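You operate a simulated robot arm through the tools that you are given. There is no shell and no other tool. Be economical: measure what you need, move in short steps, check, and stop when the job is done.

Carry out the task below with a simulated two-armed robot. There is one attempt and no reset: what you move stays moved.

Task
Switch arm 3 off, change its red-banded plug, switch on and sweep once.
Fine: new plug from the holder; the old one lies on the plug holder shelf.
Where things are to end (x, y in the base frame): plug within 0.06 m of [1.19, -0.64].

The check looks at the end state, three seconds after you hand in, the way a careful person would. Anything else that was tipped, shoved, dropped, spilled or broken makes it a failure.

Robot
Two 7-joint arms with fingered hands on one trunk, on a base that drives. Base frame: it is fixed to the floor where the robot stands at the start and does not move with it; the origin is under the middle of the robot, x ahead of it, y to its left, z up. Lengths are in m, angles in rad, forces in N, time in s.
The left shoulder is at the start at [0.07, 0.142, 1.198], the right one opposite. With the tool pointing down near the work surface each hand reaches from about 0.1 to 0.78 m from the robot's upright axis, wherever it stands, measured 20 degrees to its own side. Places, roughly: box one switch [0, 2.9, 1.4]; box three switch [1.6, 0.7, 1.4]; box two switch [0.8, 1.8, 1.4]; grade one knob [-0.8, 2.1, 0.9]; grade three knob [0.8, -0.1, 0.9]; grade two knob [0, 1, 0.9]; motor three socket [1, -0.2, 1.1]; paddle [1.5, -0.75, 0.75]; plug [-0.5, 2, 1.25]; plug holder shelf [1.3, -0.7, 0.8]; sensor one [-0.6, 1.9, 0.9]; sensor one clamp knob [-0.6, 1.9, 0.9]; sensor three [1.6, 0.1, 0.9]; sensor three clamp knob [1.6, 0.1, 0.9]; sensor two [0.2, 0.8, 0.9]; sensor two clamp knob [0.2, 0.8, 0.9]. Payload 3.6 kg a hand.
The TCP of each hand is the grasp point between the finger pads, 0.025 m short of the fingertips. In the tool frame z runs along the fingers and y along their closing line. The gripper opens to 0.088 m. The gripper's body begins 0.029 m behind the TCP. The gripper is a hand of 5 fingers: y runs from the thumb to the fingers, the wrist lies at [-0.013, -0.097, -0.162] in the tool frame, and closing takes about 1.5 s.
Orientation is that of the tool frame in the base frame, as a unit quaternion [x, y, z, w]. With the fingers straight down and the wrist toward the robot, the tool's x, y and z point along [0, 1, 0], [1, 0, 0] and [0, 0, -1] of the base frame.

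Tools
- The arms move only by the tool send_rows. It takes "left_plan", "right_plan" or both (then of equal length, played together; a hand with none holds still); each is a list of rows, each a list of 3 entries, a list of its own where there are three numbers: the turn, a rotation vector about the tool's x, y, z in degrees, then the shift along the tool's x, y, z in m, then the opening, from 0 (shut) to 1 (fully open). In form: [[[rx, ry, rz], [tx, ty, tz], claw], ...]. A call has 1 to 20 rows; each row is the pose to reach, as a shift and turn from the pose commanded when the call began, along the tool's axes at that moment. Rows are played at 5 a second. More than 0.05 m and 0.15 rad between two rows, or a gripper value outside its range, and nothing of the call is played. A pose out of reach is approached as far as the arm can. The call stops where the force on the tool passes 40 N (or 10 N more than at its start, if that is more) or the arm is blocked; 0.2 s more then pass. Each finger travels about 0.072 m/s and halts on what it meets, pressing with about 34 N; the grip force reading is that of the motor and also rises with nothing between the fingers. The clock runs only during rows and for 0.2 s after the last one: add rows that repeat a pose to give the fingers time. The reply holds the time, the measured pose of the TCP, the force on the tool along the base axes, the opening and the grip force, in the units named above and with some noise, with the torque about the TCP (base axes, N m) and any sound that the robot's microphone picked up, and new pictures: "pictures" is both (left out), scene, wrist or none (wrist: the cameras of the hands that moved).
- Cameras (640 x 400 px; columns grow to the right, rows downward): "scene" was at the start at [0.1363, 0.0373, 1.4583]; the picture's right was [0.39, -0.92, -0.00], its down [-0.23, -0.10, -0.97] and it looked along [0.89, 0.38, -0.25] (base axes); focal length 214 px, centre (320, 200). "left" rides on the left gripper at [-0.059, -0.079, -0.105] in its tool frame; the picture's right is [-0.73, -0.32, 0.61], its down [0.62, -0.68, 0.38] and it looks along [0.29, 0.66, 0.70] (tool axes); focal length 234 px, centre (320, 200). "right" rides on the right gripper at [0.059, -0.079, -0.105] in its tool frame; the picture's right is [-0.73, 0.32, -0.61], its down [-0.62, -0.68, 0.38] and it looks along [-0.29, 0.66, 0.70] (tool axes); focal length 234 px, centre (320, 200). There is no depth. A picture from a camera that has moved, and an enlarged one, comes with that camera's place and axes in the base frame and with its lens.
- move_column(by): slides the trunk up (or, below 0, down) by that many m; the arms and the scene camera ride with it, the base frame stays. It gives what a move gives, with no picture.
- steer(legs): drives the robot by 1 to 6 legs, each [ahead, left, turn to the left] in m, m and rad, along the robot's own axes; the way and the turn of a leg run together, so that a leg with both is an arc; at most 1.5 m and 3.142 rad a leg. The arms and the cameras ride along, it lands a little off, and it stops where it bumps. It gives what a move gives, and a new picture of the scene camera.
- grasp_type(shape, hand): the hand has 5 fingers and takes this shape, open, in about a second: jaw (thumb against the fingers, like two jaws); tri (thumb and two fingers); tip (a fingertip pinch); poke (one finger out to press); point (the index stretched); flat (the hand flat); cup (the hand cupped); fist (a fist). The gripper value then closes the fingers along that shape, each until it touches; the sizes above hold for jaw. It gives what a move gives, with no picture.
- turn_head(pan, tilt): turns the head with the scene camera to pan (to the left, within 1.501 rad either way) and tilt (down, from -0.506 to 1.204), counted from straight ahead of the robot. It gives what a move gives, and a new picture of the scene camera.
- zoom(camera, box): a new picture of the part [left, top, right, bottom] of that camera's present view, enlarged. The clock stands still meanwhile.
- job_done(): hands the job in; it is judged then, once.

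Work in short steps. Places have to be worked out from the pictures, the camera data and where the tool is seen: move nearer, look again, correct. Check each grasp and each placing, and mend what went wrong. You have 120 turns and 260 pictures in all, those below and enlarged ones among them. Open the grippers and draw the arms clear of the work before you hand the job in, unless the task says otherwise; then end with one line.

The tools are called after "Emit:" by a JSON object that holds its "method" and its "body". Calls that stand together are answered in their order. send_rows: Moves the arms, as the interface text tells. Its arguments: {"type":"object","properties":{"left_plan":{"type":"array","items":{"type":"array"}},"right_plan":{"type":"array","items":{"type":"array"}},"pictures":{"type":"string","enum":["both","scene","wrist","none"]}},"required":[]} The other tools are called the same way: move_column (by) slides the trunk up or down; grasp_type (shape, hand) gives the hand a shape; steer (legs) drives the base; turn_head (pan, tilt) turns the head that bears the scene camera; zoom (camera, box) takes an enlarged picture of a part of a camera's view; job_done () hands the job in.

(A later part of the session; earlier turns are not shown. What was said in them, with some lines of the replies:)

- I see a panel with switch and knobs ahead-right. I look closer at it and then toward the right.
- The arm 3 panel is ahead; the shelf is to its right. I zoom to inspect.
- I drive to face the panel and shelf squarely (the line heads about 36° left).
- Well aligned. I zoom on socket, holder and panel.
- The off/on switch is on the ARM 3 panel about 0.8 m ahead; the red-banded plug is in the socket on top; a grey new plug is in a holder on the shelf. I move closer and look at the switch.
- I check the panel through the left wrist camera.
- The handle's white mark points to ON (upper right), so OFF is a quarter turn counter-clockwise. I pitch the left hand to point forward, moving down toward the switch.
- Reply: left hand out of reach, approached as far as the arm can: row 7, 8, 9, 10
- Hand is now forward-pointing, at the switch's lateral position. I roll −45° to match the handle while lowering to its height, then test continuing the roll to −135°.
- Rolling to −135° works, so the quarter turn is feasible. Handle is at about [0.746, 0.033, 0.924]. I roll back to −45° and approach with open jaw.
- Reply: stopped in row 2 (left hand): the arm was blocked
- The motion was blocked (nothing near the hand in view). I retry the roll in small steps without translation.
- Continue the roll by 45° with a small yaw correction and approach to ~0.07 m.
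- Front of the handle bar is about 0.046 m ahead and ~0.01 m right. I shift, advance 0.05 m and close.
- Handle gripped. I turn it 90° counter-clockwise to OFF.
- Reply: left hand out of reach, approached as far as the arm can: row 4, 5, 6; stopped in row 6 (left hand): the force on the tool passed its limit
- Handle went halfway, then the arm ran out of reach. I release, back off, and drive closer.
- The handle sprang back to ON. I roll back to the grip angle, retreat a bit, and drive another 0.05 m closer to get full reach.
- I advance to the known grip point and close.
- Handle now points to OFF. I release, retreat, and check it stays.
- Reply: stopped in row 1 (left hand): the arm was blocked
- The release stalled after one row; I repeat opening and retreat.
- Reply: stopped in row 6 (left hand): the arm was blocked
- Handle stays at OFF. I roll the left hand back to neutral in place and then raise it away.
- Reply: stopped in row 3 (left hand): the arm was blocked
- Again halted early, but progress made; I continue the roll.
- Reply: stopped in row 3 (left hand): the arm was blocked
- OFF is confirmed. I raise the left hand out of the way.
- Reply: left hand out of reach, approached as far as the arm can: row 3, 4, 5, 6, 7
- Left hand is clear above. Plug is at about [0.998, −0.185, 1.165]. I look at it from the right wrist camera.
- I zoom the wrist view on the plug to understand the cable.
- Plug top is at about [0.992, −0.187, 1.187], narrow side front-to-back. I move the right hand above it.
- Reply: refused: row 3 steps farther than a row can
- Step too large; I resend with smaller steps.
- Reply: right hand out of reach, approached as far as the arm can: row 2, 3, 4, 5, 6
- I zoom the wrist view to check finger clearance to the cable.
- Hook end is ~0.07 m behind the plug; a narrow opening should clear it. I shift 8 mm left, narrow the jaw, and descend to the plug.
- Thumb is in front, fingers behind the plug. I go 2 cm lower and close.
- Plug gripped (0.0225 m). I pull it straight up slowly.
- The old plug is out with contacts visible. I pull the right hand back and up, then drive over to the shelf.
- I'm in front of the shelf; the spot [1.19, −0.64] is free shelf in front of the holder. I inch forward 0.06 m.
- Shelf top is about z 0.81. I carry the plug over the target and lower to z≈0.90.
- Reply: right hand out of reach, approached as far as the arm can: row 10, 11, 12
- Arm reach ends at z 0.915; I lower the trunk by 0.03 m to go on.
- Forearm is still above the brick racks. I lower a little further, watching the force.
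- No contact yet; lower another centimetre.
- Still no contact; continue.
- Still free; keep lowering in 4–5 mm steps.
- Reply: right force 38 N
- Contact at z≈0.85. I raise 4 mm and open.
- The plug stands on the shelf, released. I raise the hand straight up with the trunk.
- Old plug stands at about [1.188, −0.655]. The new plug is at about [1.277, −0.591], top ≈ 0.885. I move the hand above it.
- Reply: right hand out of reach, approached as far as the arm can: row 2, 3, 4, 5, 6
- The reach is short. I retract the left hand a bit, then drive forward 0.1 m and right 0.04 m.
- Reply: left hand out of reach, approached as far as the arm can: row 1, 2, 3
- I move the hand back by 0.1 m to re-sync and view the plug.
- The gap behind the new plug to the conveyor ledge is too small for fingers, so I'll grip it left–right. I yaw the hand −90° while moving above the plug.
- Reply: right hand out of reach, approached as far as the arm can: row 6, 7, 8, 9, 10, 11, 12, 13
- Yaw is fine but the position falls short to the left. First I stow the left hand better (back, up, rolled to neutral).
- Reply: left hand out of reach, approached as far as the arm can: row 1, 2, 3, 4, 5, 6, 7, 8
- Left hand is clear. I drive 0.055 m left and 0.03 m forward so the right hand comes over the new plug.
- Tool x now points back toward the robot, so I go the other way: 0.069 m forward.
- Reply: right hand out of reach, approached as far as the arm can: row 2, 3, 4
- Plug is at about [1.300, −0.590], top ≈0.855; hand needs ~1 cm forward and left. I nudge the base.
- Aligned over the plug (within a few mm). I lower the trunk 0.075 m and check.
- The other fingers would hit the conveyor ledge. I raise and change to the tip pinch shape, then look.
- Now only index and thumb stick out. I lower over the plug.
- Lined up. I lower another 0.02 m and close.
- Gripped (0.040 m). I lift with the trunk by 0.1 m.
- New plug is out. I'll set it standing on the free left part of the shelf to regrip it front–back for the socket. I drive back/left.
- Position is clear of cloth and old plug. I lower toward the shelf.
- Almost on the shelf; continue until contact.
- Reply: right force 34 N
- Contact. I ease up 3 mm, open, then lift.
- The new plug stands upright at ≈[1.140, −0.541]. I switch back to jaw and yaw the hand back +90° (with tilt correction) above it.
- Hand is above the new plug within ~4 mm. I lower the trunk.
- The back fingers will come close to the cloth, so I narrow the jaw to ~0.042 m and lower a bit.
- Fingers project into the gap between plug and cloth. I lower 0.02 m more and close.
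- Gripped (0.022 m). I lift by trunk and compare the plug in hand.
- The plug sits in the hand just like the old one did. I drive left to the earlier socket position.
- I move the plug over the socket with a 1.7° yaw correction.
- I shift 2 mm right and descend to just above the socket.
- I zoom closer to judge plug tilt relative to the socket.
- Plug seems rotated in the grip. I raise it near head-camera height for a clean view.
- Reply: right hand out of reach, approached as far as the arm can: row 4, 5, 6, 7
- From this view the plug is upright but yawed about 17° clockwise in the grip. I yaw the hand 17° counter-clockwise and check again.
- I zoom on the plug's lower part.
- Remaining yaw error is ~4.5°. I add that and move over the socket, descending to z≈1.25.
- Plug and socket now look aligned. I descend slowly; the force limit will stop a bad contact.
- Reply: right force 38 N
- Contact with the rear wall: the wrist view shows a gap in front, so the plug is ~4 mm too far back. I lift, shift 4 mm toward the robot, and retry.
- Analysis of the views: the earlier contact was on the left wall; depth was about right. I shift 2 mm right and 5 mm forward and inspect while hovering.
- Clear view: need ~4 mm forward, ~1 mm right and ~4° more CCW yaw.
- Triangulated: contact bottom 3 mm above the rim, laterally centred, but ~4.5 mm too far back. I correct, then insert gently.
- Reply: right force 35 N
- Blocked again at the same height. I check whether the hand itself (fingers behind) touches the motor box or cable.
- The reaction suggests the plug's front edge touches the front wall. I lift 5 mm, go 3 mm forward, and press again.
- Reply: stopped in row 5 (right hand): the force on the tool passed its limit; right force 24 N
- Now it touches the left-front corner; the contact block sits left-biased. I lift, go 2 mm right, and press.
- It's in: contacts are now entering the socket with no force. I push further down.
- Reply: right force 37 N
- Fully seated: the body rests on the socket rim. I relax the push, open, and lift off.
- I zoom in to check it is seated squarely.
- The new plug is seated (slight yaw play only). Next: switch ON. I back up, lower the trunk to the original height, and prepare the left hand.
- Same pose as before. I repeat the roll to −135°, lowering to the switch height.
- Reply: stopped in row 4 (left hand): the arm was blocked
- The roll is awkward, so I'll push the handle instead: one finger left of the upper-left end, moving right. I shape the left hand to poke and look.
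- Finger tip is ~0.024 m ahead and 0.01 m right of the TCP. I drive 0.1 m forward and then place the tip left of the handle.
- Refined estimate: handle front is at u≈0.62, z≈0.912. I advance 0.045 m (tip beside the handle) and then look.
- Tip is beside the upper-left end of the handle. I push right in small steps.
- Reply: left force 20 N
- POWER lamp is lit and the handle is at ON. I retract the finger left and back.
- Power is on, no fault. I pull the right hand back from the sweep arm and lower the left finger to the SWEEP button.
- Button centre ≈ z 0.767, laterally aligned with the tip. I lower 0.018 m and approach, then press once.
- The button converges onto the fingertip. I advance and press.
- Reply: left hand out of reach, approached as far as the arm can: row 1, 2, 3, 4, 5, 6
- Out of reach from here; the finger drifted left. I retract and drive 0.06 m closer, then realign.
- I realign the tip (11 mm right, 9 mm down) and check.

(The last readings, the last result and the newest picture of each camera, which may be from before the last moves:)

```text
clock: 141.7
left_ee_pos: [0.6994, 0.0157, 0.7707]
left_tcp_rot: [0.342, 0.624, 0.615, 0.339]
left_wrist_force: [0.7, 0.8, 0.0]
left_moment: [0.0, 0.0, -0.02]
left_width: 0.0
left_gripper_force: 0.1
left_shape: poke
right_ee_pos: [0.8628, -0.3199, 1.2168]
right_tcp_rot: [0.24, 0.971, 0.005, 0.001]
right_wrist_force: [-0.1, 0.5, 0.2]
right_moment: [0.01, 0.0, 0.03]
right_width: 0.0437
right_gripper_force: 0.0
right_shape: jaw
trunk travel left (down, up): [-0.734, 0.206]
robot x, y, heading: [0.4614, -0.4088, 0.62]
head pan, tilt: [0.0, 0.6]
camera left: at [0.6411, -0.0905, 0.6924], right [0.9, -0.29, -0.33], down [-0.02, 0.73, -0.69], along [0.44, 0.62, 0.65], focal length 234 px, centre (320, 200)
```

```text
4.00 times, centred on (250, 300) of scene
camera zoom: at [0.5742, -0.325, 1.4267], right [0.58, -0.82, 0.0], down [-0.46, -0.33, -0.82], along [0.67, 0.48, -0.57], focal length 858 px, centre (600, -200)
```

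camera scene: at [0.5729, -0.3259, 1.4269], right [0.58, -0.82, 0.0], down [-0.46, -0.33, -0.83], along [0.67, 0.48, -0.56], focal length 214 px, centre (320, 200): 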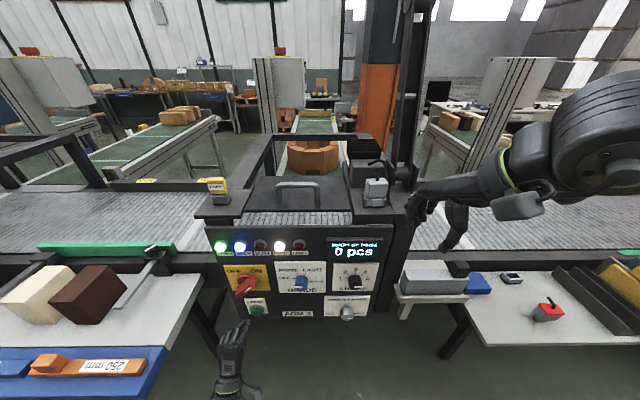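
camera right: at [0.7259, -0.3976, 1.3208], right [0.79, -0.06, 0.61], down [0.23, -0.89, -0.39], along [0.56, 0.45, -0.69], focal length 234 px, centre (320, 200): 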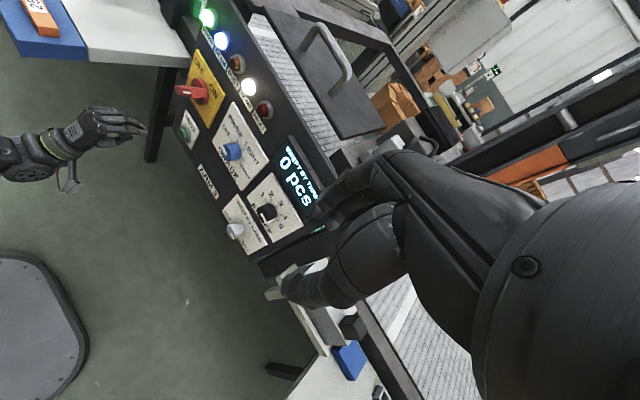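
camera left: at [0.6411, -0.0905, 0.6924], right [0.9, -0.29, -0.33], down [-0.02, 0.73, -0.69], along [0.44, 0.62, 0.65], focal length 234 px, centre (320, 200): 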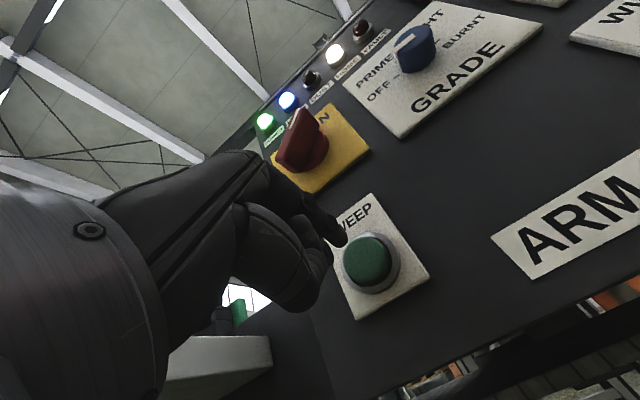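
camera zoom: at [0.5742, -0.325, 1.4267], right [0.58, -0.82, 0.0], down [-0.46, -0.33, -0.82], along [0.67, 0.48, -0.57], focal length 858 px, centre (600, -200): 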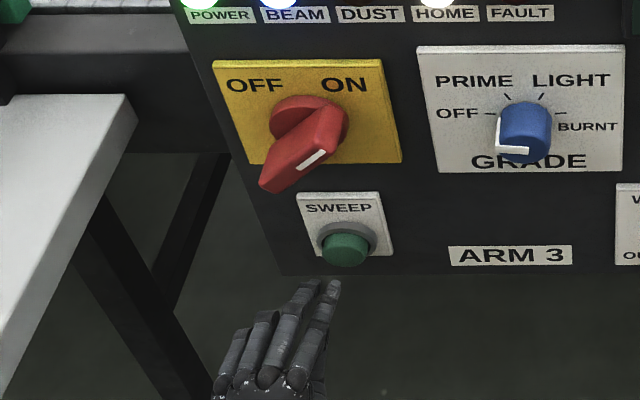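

Aligned as before the last attempt, now with more reach. I press.

Emit:
{"method": "send_rows", "body": {"left_plan": [[[0, 0, 0], [-0.001, 0, 0.012], 0], [[0, 0, 0], [-0.001, 0, 0.02], 0], [[0, 0, 0], [-0.001, 0, 0.026], 0], [[0, 0, 0], [-0.001, 0, 0.03], 0], [[0, 0, 0], [-0.001, 0, 0.034], 0]], "pictures": "wrist"}}

Emit:
{"method": "zoom", "body": {"camera": "scene", "box": [190, 220, 390, 340]}}

```text
clock: 142.9
left_ee_pos: [0.7241, 0.0305, 0.7727]
left_tcp_rot: [0.342, 0.622, 0.617, 0.341]
left_wrist_force: [-27.6, -19.2, 4.9]
left_moment: [0.09, 0.0, 0.22]
left_width: 0.0
left_gripper_force: 0.0
left_shape: poke
right_ee_pos: [0.8588, -0.324, 1.2184]
right_tcp_rot: [0.241, 0.97, 0.007, 0.002]
right_wrist_force: [0.7, -1.1, 0.2]
right_moment: [0.03, 0.0, 0.01]
right_width: 0.0438
right_gripper_force: 0.0
right_shape: jaw
trunk travel left (down, up): [-0.734, 0.206]
robot x, y, heading: [0.4616, -0.4033, 0.619]
head pan, tilt: [0.0, 0.6]
heard: click
camera left: at [0.6662, -0.0756, 0.694], right [0.9, -0.29, -0.33], down [-0.01, 0.73, -0.69], along [0.44, 0.62, 0.65], focal length 234 px, centre (320, 200)
```

left: 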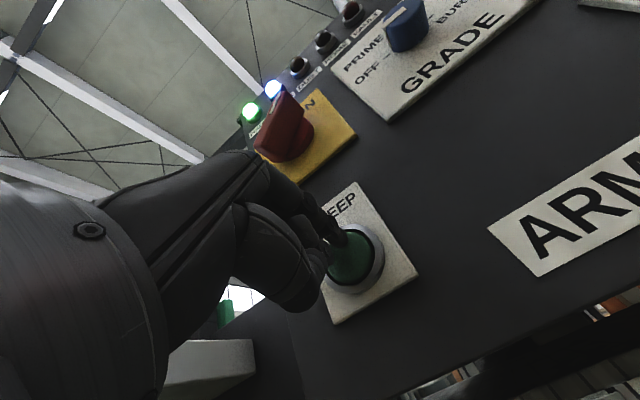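

```text
3.20 times, centred on (290, 280) of scene
camera zoom: at [0.5676, -0.33, 1.4276], right [0.58, -0.82, 0.0], down [-0.46, -0.32, -0.83], along [0.68, 0.48, -0.56], focal length 686 px, centre (416, -56)
```

zoom: 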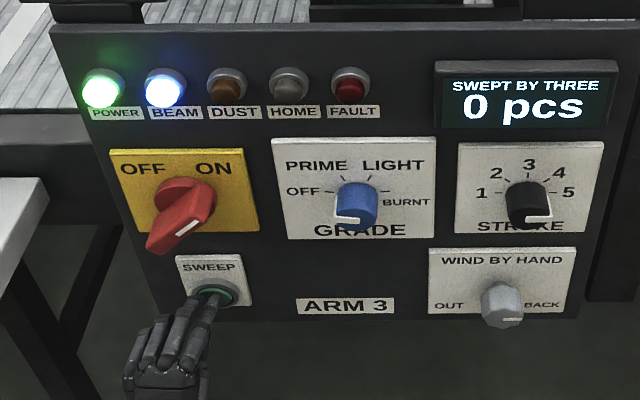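

Click heard, HOME went out: the sweep is running. I retract the finger and watch.

Emit:
{"method": "send_rows", "body": {"left_plan": [[[0, 0, 0], [0, 0, -0.02], 0], [[0, 0, 0], [0, 0, -0.05], 0], [[0, 0, 0], [0, 0, -0.08], 0], [[0, 0, 0], [0, 0, -0.11], 0], [[0, 0, 0], [0, 0, -0.11], 0], [[0, 0, 0], [0, 0, -0.11], 0], [[0, 0, 0], [0, 0, -0.11], 0], [[0, 0, 0], [0, 0, -0.11], 0], [[0, 0, 0], [0, 0, -0.11], 0], [[0, 0, 0], [0, 0, -0.11], 0], [[0, 0, 0], [0, 0, -0.11], 0], [[0, 0, 0], [0, 0, -0.11], 0]], "pictures": "scene"}}

Emit:
{"method": "zoom", "body": {"camera": "scene", "box": [190, 140, 440, 340]}}

```text
clock: 145.5
left_ee_pos: [0.635, -0.0278, 0.7709]
left_tcp_rot: [0.343, 0.624, 0.614, 0.34]
left_wrist_force: [0.6, -0.1, -0.1]
left_moment: [0.02, 0.01, 0.02]
left_width: 0.0
left_gripper_force: 0.1
left_shape: poke
right_ee_pos: [0.8637, -0.3193, 1.2164]
right_tcp_rot: [0.241, 0.97, 0.004, 0.0]
right_wrist_force: [-0.4, 0.3, 0.4]
right_moment: [-0.01, 0.0, -0.02]
right_width: 0.0436
right_gripper_force: 0.0
right_shape: jaw
trunk travel left (down, up): [-0.734, 0.206]
robot x, y, heading: [0.4612, -0.4054, 0.619]
head pan, tilt: [0.0, 0.6]
camera scene: at [0.574, -0.3251, 1.4267], right [0.58, -0.82, 0.0], down [-0.46, -0.33, -0.83], along [0.67, 0.48, -0.56], focal length 214 px, centre (320, 200)
```

scene: 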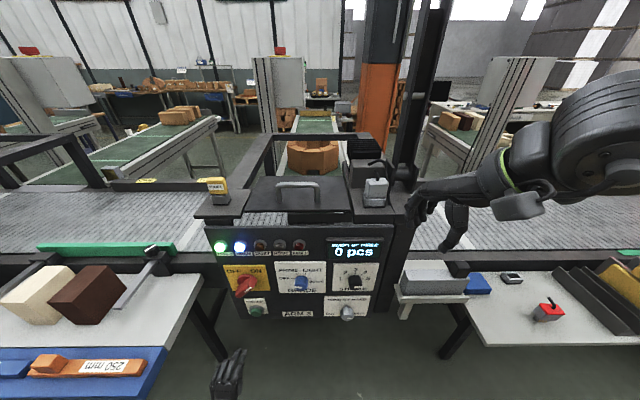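

```text
2.00 times, centred on (315, 240) of scene
camera zoom: at [0.574, -0.3251, 1.4267], right [0.58, -0.82, 0.0], down [-0.46, -0.33, -0.83], along [0.67, 0.48, -0.56], focal length 429 px, centre (330, 120)
```

zoom: 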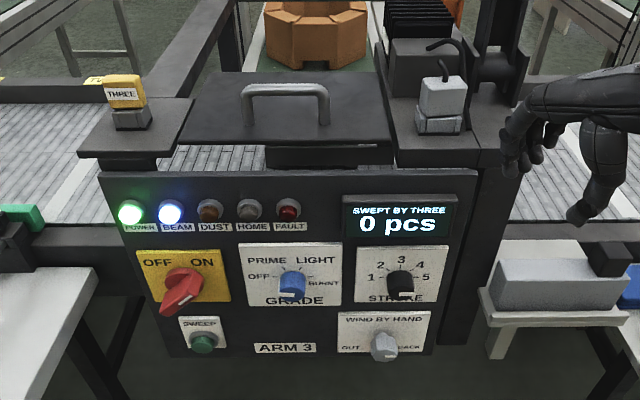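

The sweep arm is moving. I back the robot away and wait.

Emit:
{"method": "steer", "body": {"legs": [[-0.2, 0, 0]]}}

Emit:
{"method": "send_rows", "body": {"left_plan": [[[0, 0, 0], [0, 0.03, 0], 0], [[0, 0, 0], [0, 0.06, 0], 0], [[0, 0, 0], [0, 0.09, 0], 0], [[0, 0, 0], [0, 0.12, 0], 0], [[0, 0, 0], [0, 0.15, 0], 0], [[0, 0, 0], [0, 0.15, 0], 0], [[0, 0, 0], [0, 0.15, 0], 0], [[0, 0, 0], [0, 0.15, 0], 0], [[0, 0, 0], [0, 0.15, 0], 0], [[0, 0, 0], [0, 0.15, 0], 0], [[0, 0, 0], [0, 0.15, 0], 0], [[0, 0, 0], [0, 0.15, 0], 0], [[0, 0, 0], [0, 0.15, 0], 0], [[0, 0, 0], [0, 0.15, 0], 0], [[0, 0, 0], [0, 0.15, 0], 0]], "pictures": "scene"}}

Emit:
{"method": "zoom", "body": {"camera": "scene", "box": [200, 130, 440, 300]}}

```text
clock: 147.1
left_ee_pos: [0.4719, -0.1434, 0.7703]
left_tcp_rot: [0.342, 0.624, 0.615, 0.339]
left_wrist_force: [0.8, 1.2, 0.0]
left_moment: [0.0, -0.04, -0.02]
left_width: 0.0
left_gripper_force: 0.1
left_shape: poke
right_ee_pos: [0.6997, -0.4368, 1.2164]
right_tcp_rot: [0.241, 0.97, 0.004, 0.0]
right_wrist_force: [0.8, 1.0, -0.2]
right_moment: [0.0, 0.0, 0.0]
right_width: 0.0436
right_gripper_force: 0.0
right_shape: jaw
trunk travel left (down, up): [-0.734, 0.206]
robot x, y, heading: [0.2963, -0.5242, 0.611]
head pan, tilt: [0.0, 0.6]
camera scene: at [0.4105, -0.4413, 1.4267], right [0.58, -0.82, 0.0], down [-0.46, -0.33, -0.82], along [0.67, 0.48, -0.57], focal length 214 px, centre (320, 200)
```

scene: 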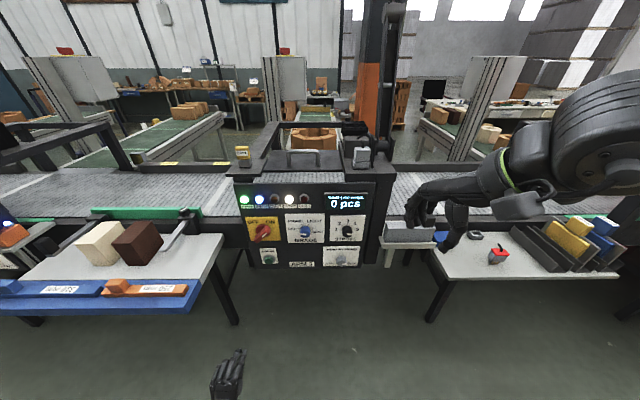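

```text
clock: 150.3
left_ee_pos: [0.4734, -0.142, 0.9221]
left_tcp_rot: [0.342, 0.625, 0.615, 0.339]
left_wrist_force: [-0.1, 0.6, -0.9]
left_moment: [0.02, -0.03, -0.01]
left_width: 0.0001
left_gripper_force: 0.1
left_shape: poke
right_ee_pos: [0.7001, -0.4371, 1.2163]
right_tcp_rot: [0.241, 0.971, 0.004, 0.0]
right_wrist_force: [0.5, 0.3, 0.2]
right_moment: [0.01, 0.0, 0.01]
right_width: 0.044
right_gripper_force: 0.1
right_shape: jaw
trunk travel left (down, up): [-0.734, 0.206]
robot x, y, heading: [0.2981, -0.517, 0.619]
head pan, tilt: [0.0, 0.6]
camera scene: at [0.4101, -0.4415, 1.4267], right [0.58, -0.82, 0.0], down [-0.46, -0.33, -0.83], along [0.67, 0.48, -0.56], focal length 214 px, centre (320, 200)
```

scene: 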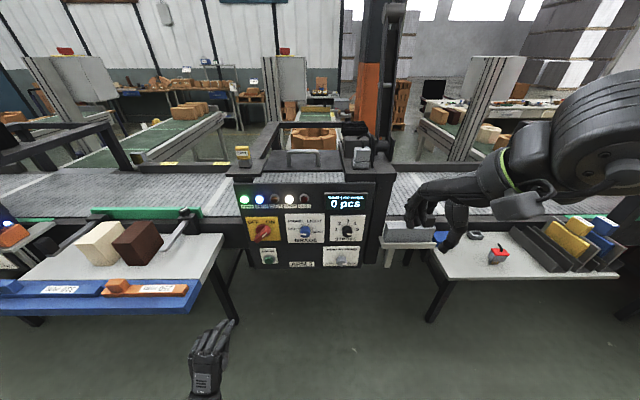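

```text
2.35 times, centred on (320, 215) of scene
camera zoom: at [0.4101, -0.4415, 1.4267], right [0.58, -0.82, 0.0], down [-0.46, -0.33, -0.83], along [0.67, 0.48, -0.56], focal length 505 px, centre (320, 165)
```

zoom: 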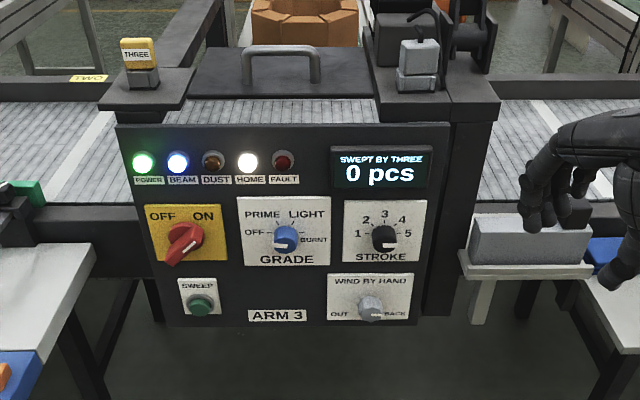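

HOME is lit again with no fault: one sweep done. I open both hands and check the old plug.

Emit:
{"method": "grasp_type", "body": {"hand": "left", "shape": "jaw"}}

Emit:
{"method": "send_rows", "body": {"left_plan": [[[0, 0, 0], [0, 0, 0], 1], [[0, 0, 0], [0, 0, 0], 1], [[0, 0, 0], [0, 0, 0], 1]], "right_plan": [[[0, 0, 0], [0, 0, -0.03], 1], [[0, 0, 0], [0, 0, -0.07], 1], [[0, 0, 0], [0, 0, -0.11], 1]], "pictures": "none"}}

Emit:
{"method": "zoom", "body": {"camera": "scene", "box": [330, 130, 590, 300]}}

```text
clock: 151.2
left_ee_pos: [0.4735, -0.141, 0.9203]
left_tcp_rot: [0.342, 0.624, 0.615, 0.34]
left_wrist_force: [0.2, 0.5, -0.7]
left_moment: [-0.01, -0.01, 0.03]
left_width: 0.0879
left_gripper_force: 0.0
left_shape: jaw
right_ee_pos: [0.7004, -0.4368, 1.2175]
right_tcp_rot: [0.241, 0.971, 0.005, 0.0]
right_wrist_force: [-0.4, -0.1, 0.7]
right_moment: [0.0, -0.03, -0.01]
right_width: 0.0436
right_gripper_force: 0.1
right_shape: jaw
trunk travel left (down, up): [-0.734, 0.206]
robot x, y, heading: [0.2972, -0.5238, 0.611]
head pan, tilt: [0.0, 0.6]
```

```text
clock: 152.0
left_ee_pos: [0.4731, -0.1405, 0.921]
left_tcp_rot: [0.342, 0.624, 0.616, 0.34]
left_wrist_force: [0.2, 0.1, 0.4]
left_moment: [-0.02, -0.02, 0.02]
left_width: 0.088
left_gripper_force: 0.0
left_shape: jaw
right_ee_pos: [0.6975, -0.438, 1.3264]
right_tcp_rot: [0.241, 0.97, 0.005, 0.0]
right_wrist_force: [-0.2, 0.4, 0.1]
right_moment: [0.01, -0.01, -0.01]
right_width: 0.0878
right_gripper_force: 0.1
right_shape: jaw
trunk travel left (down, up): [-0.734, 0.206]
robot x, y, heading: [0.2966, -0.5215, 0.615]
head pan, tilt: [0.0, 0.6]
```

```text
2.35 times, centred on (460, 215) of scene
camera zoom: at [0.4095, -0.4411, 1.4267], right [0.58, -0.82, 0.0], down [-0.46, -0.33, -0.83], along [0.67, 0.48, -0.56], focal length 505 px, centre (-9, 165)
```

zoom: 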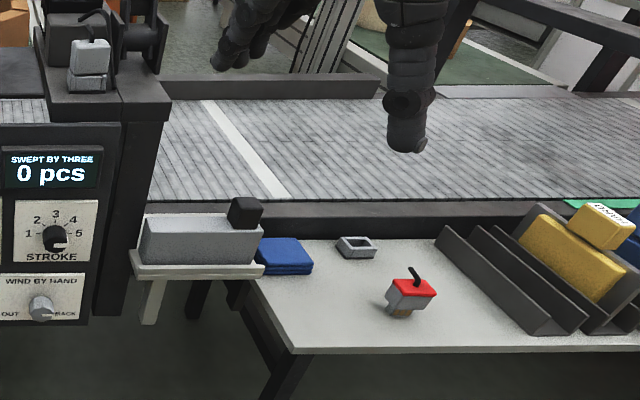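

Everything is in place: the new plug is in the socket, the old plug is on the shelf, the power is on, and the arm is back home. I hand in.

Emit:
{"method": "job_done", "body": {}}

```text
The job is handed in.
```

Arm 3 was switched off and its red-banded plug replaced with the new one from the holder. It was then switched on again and swept once, with HOME lit afterwards and no fault. The old plug stands on the plug holder shelf at about [1.19, −0.655]. The new plug is pressed home but sits turned a few degrees in its socket.
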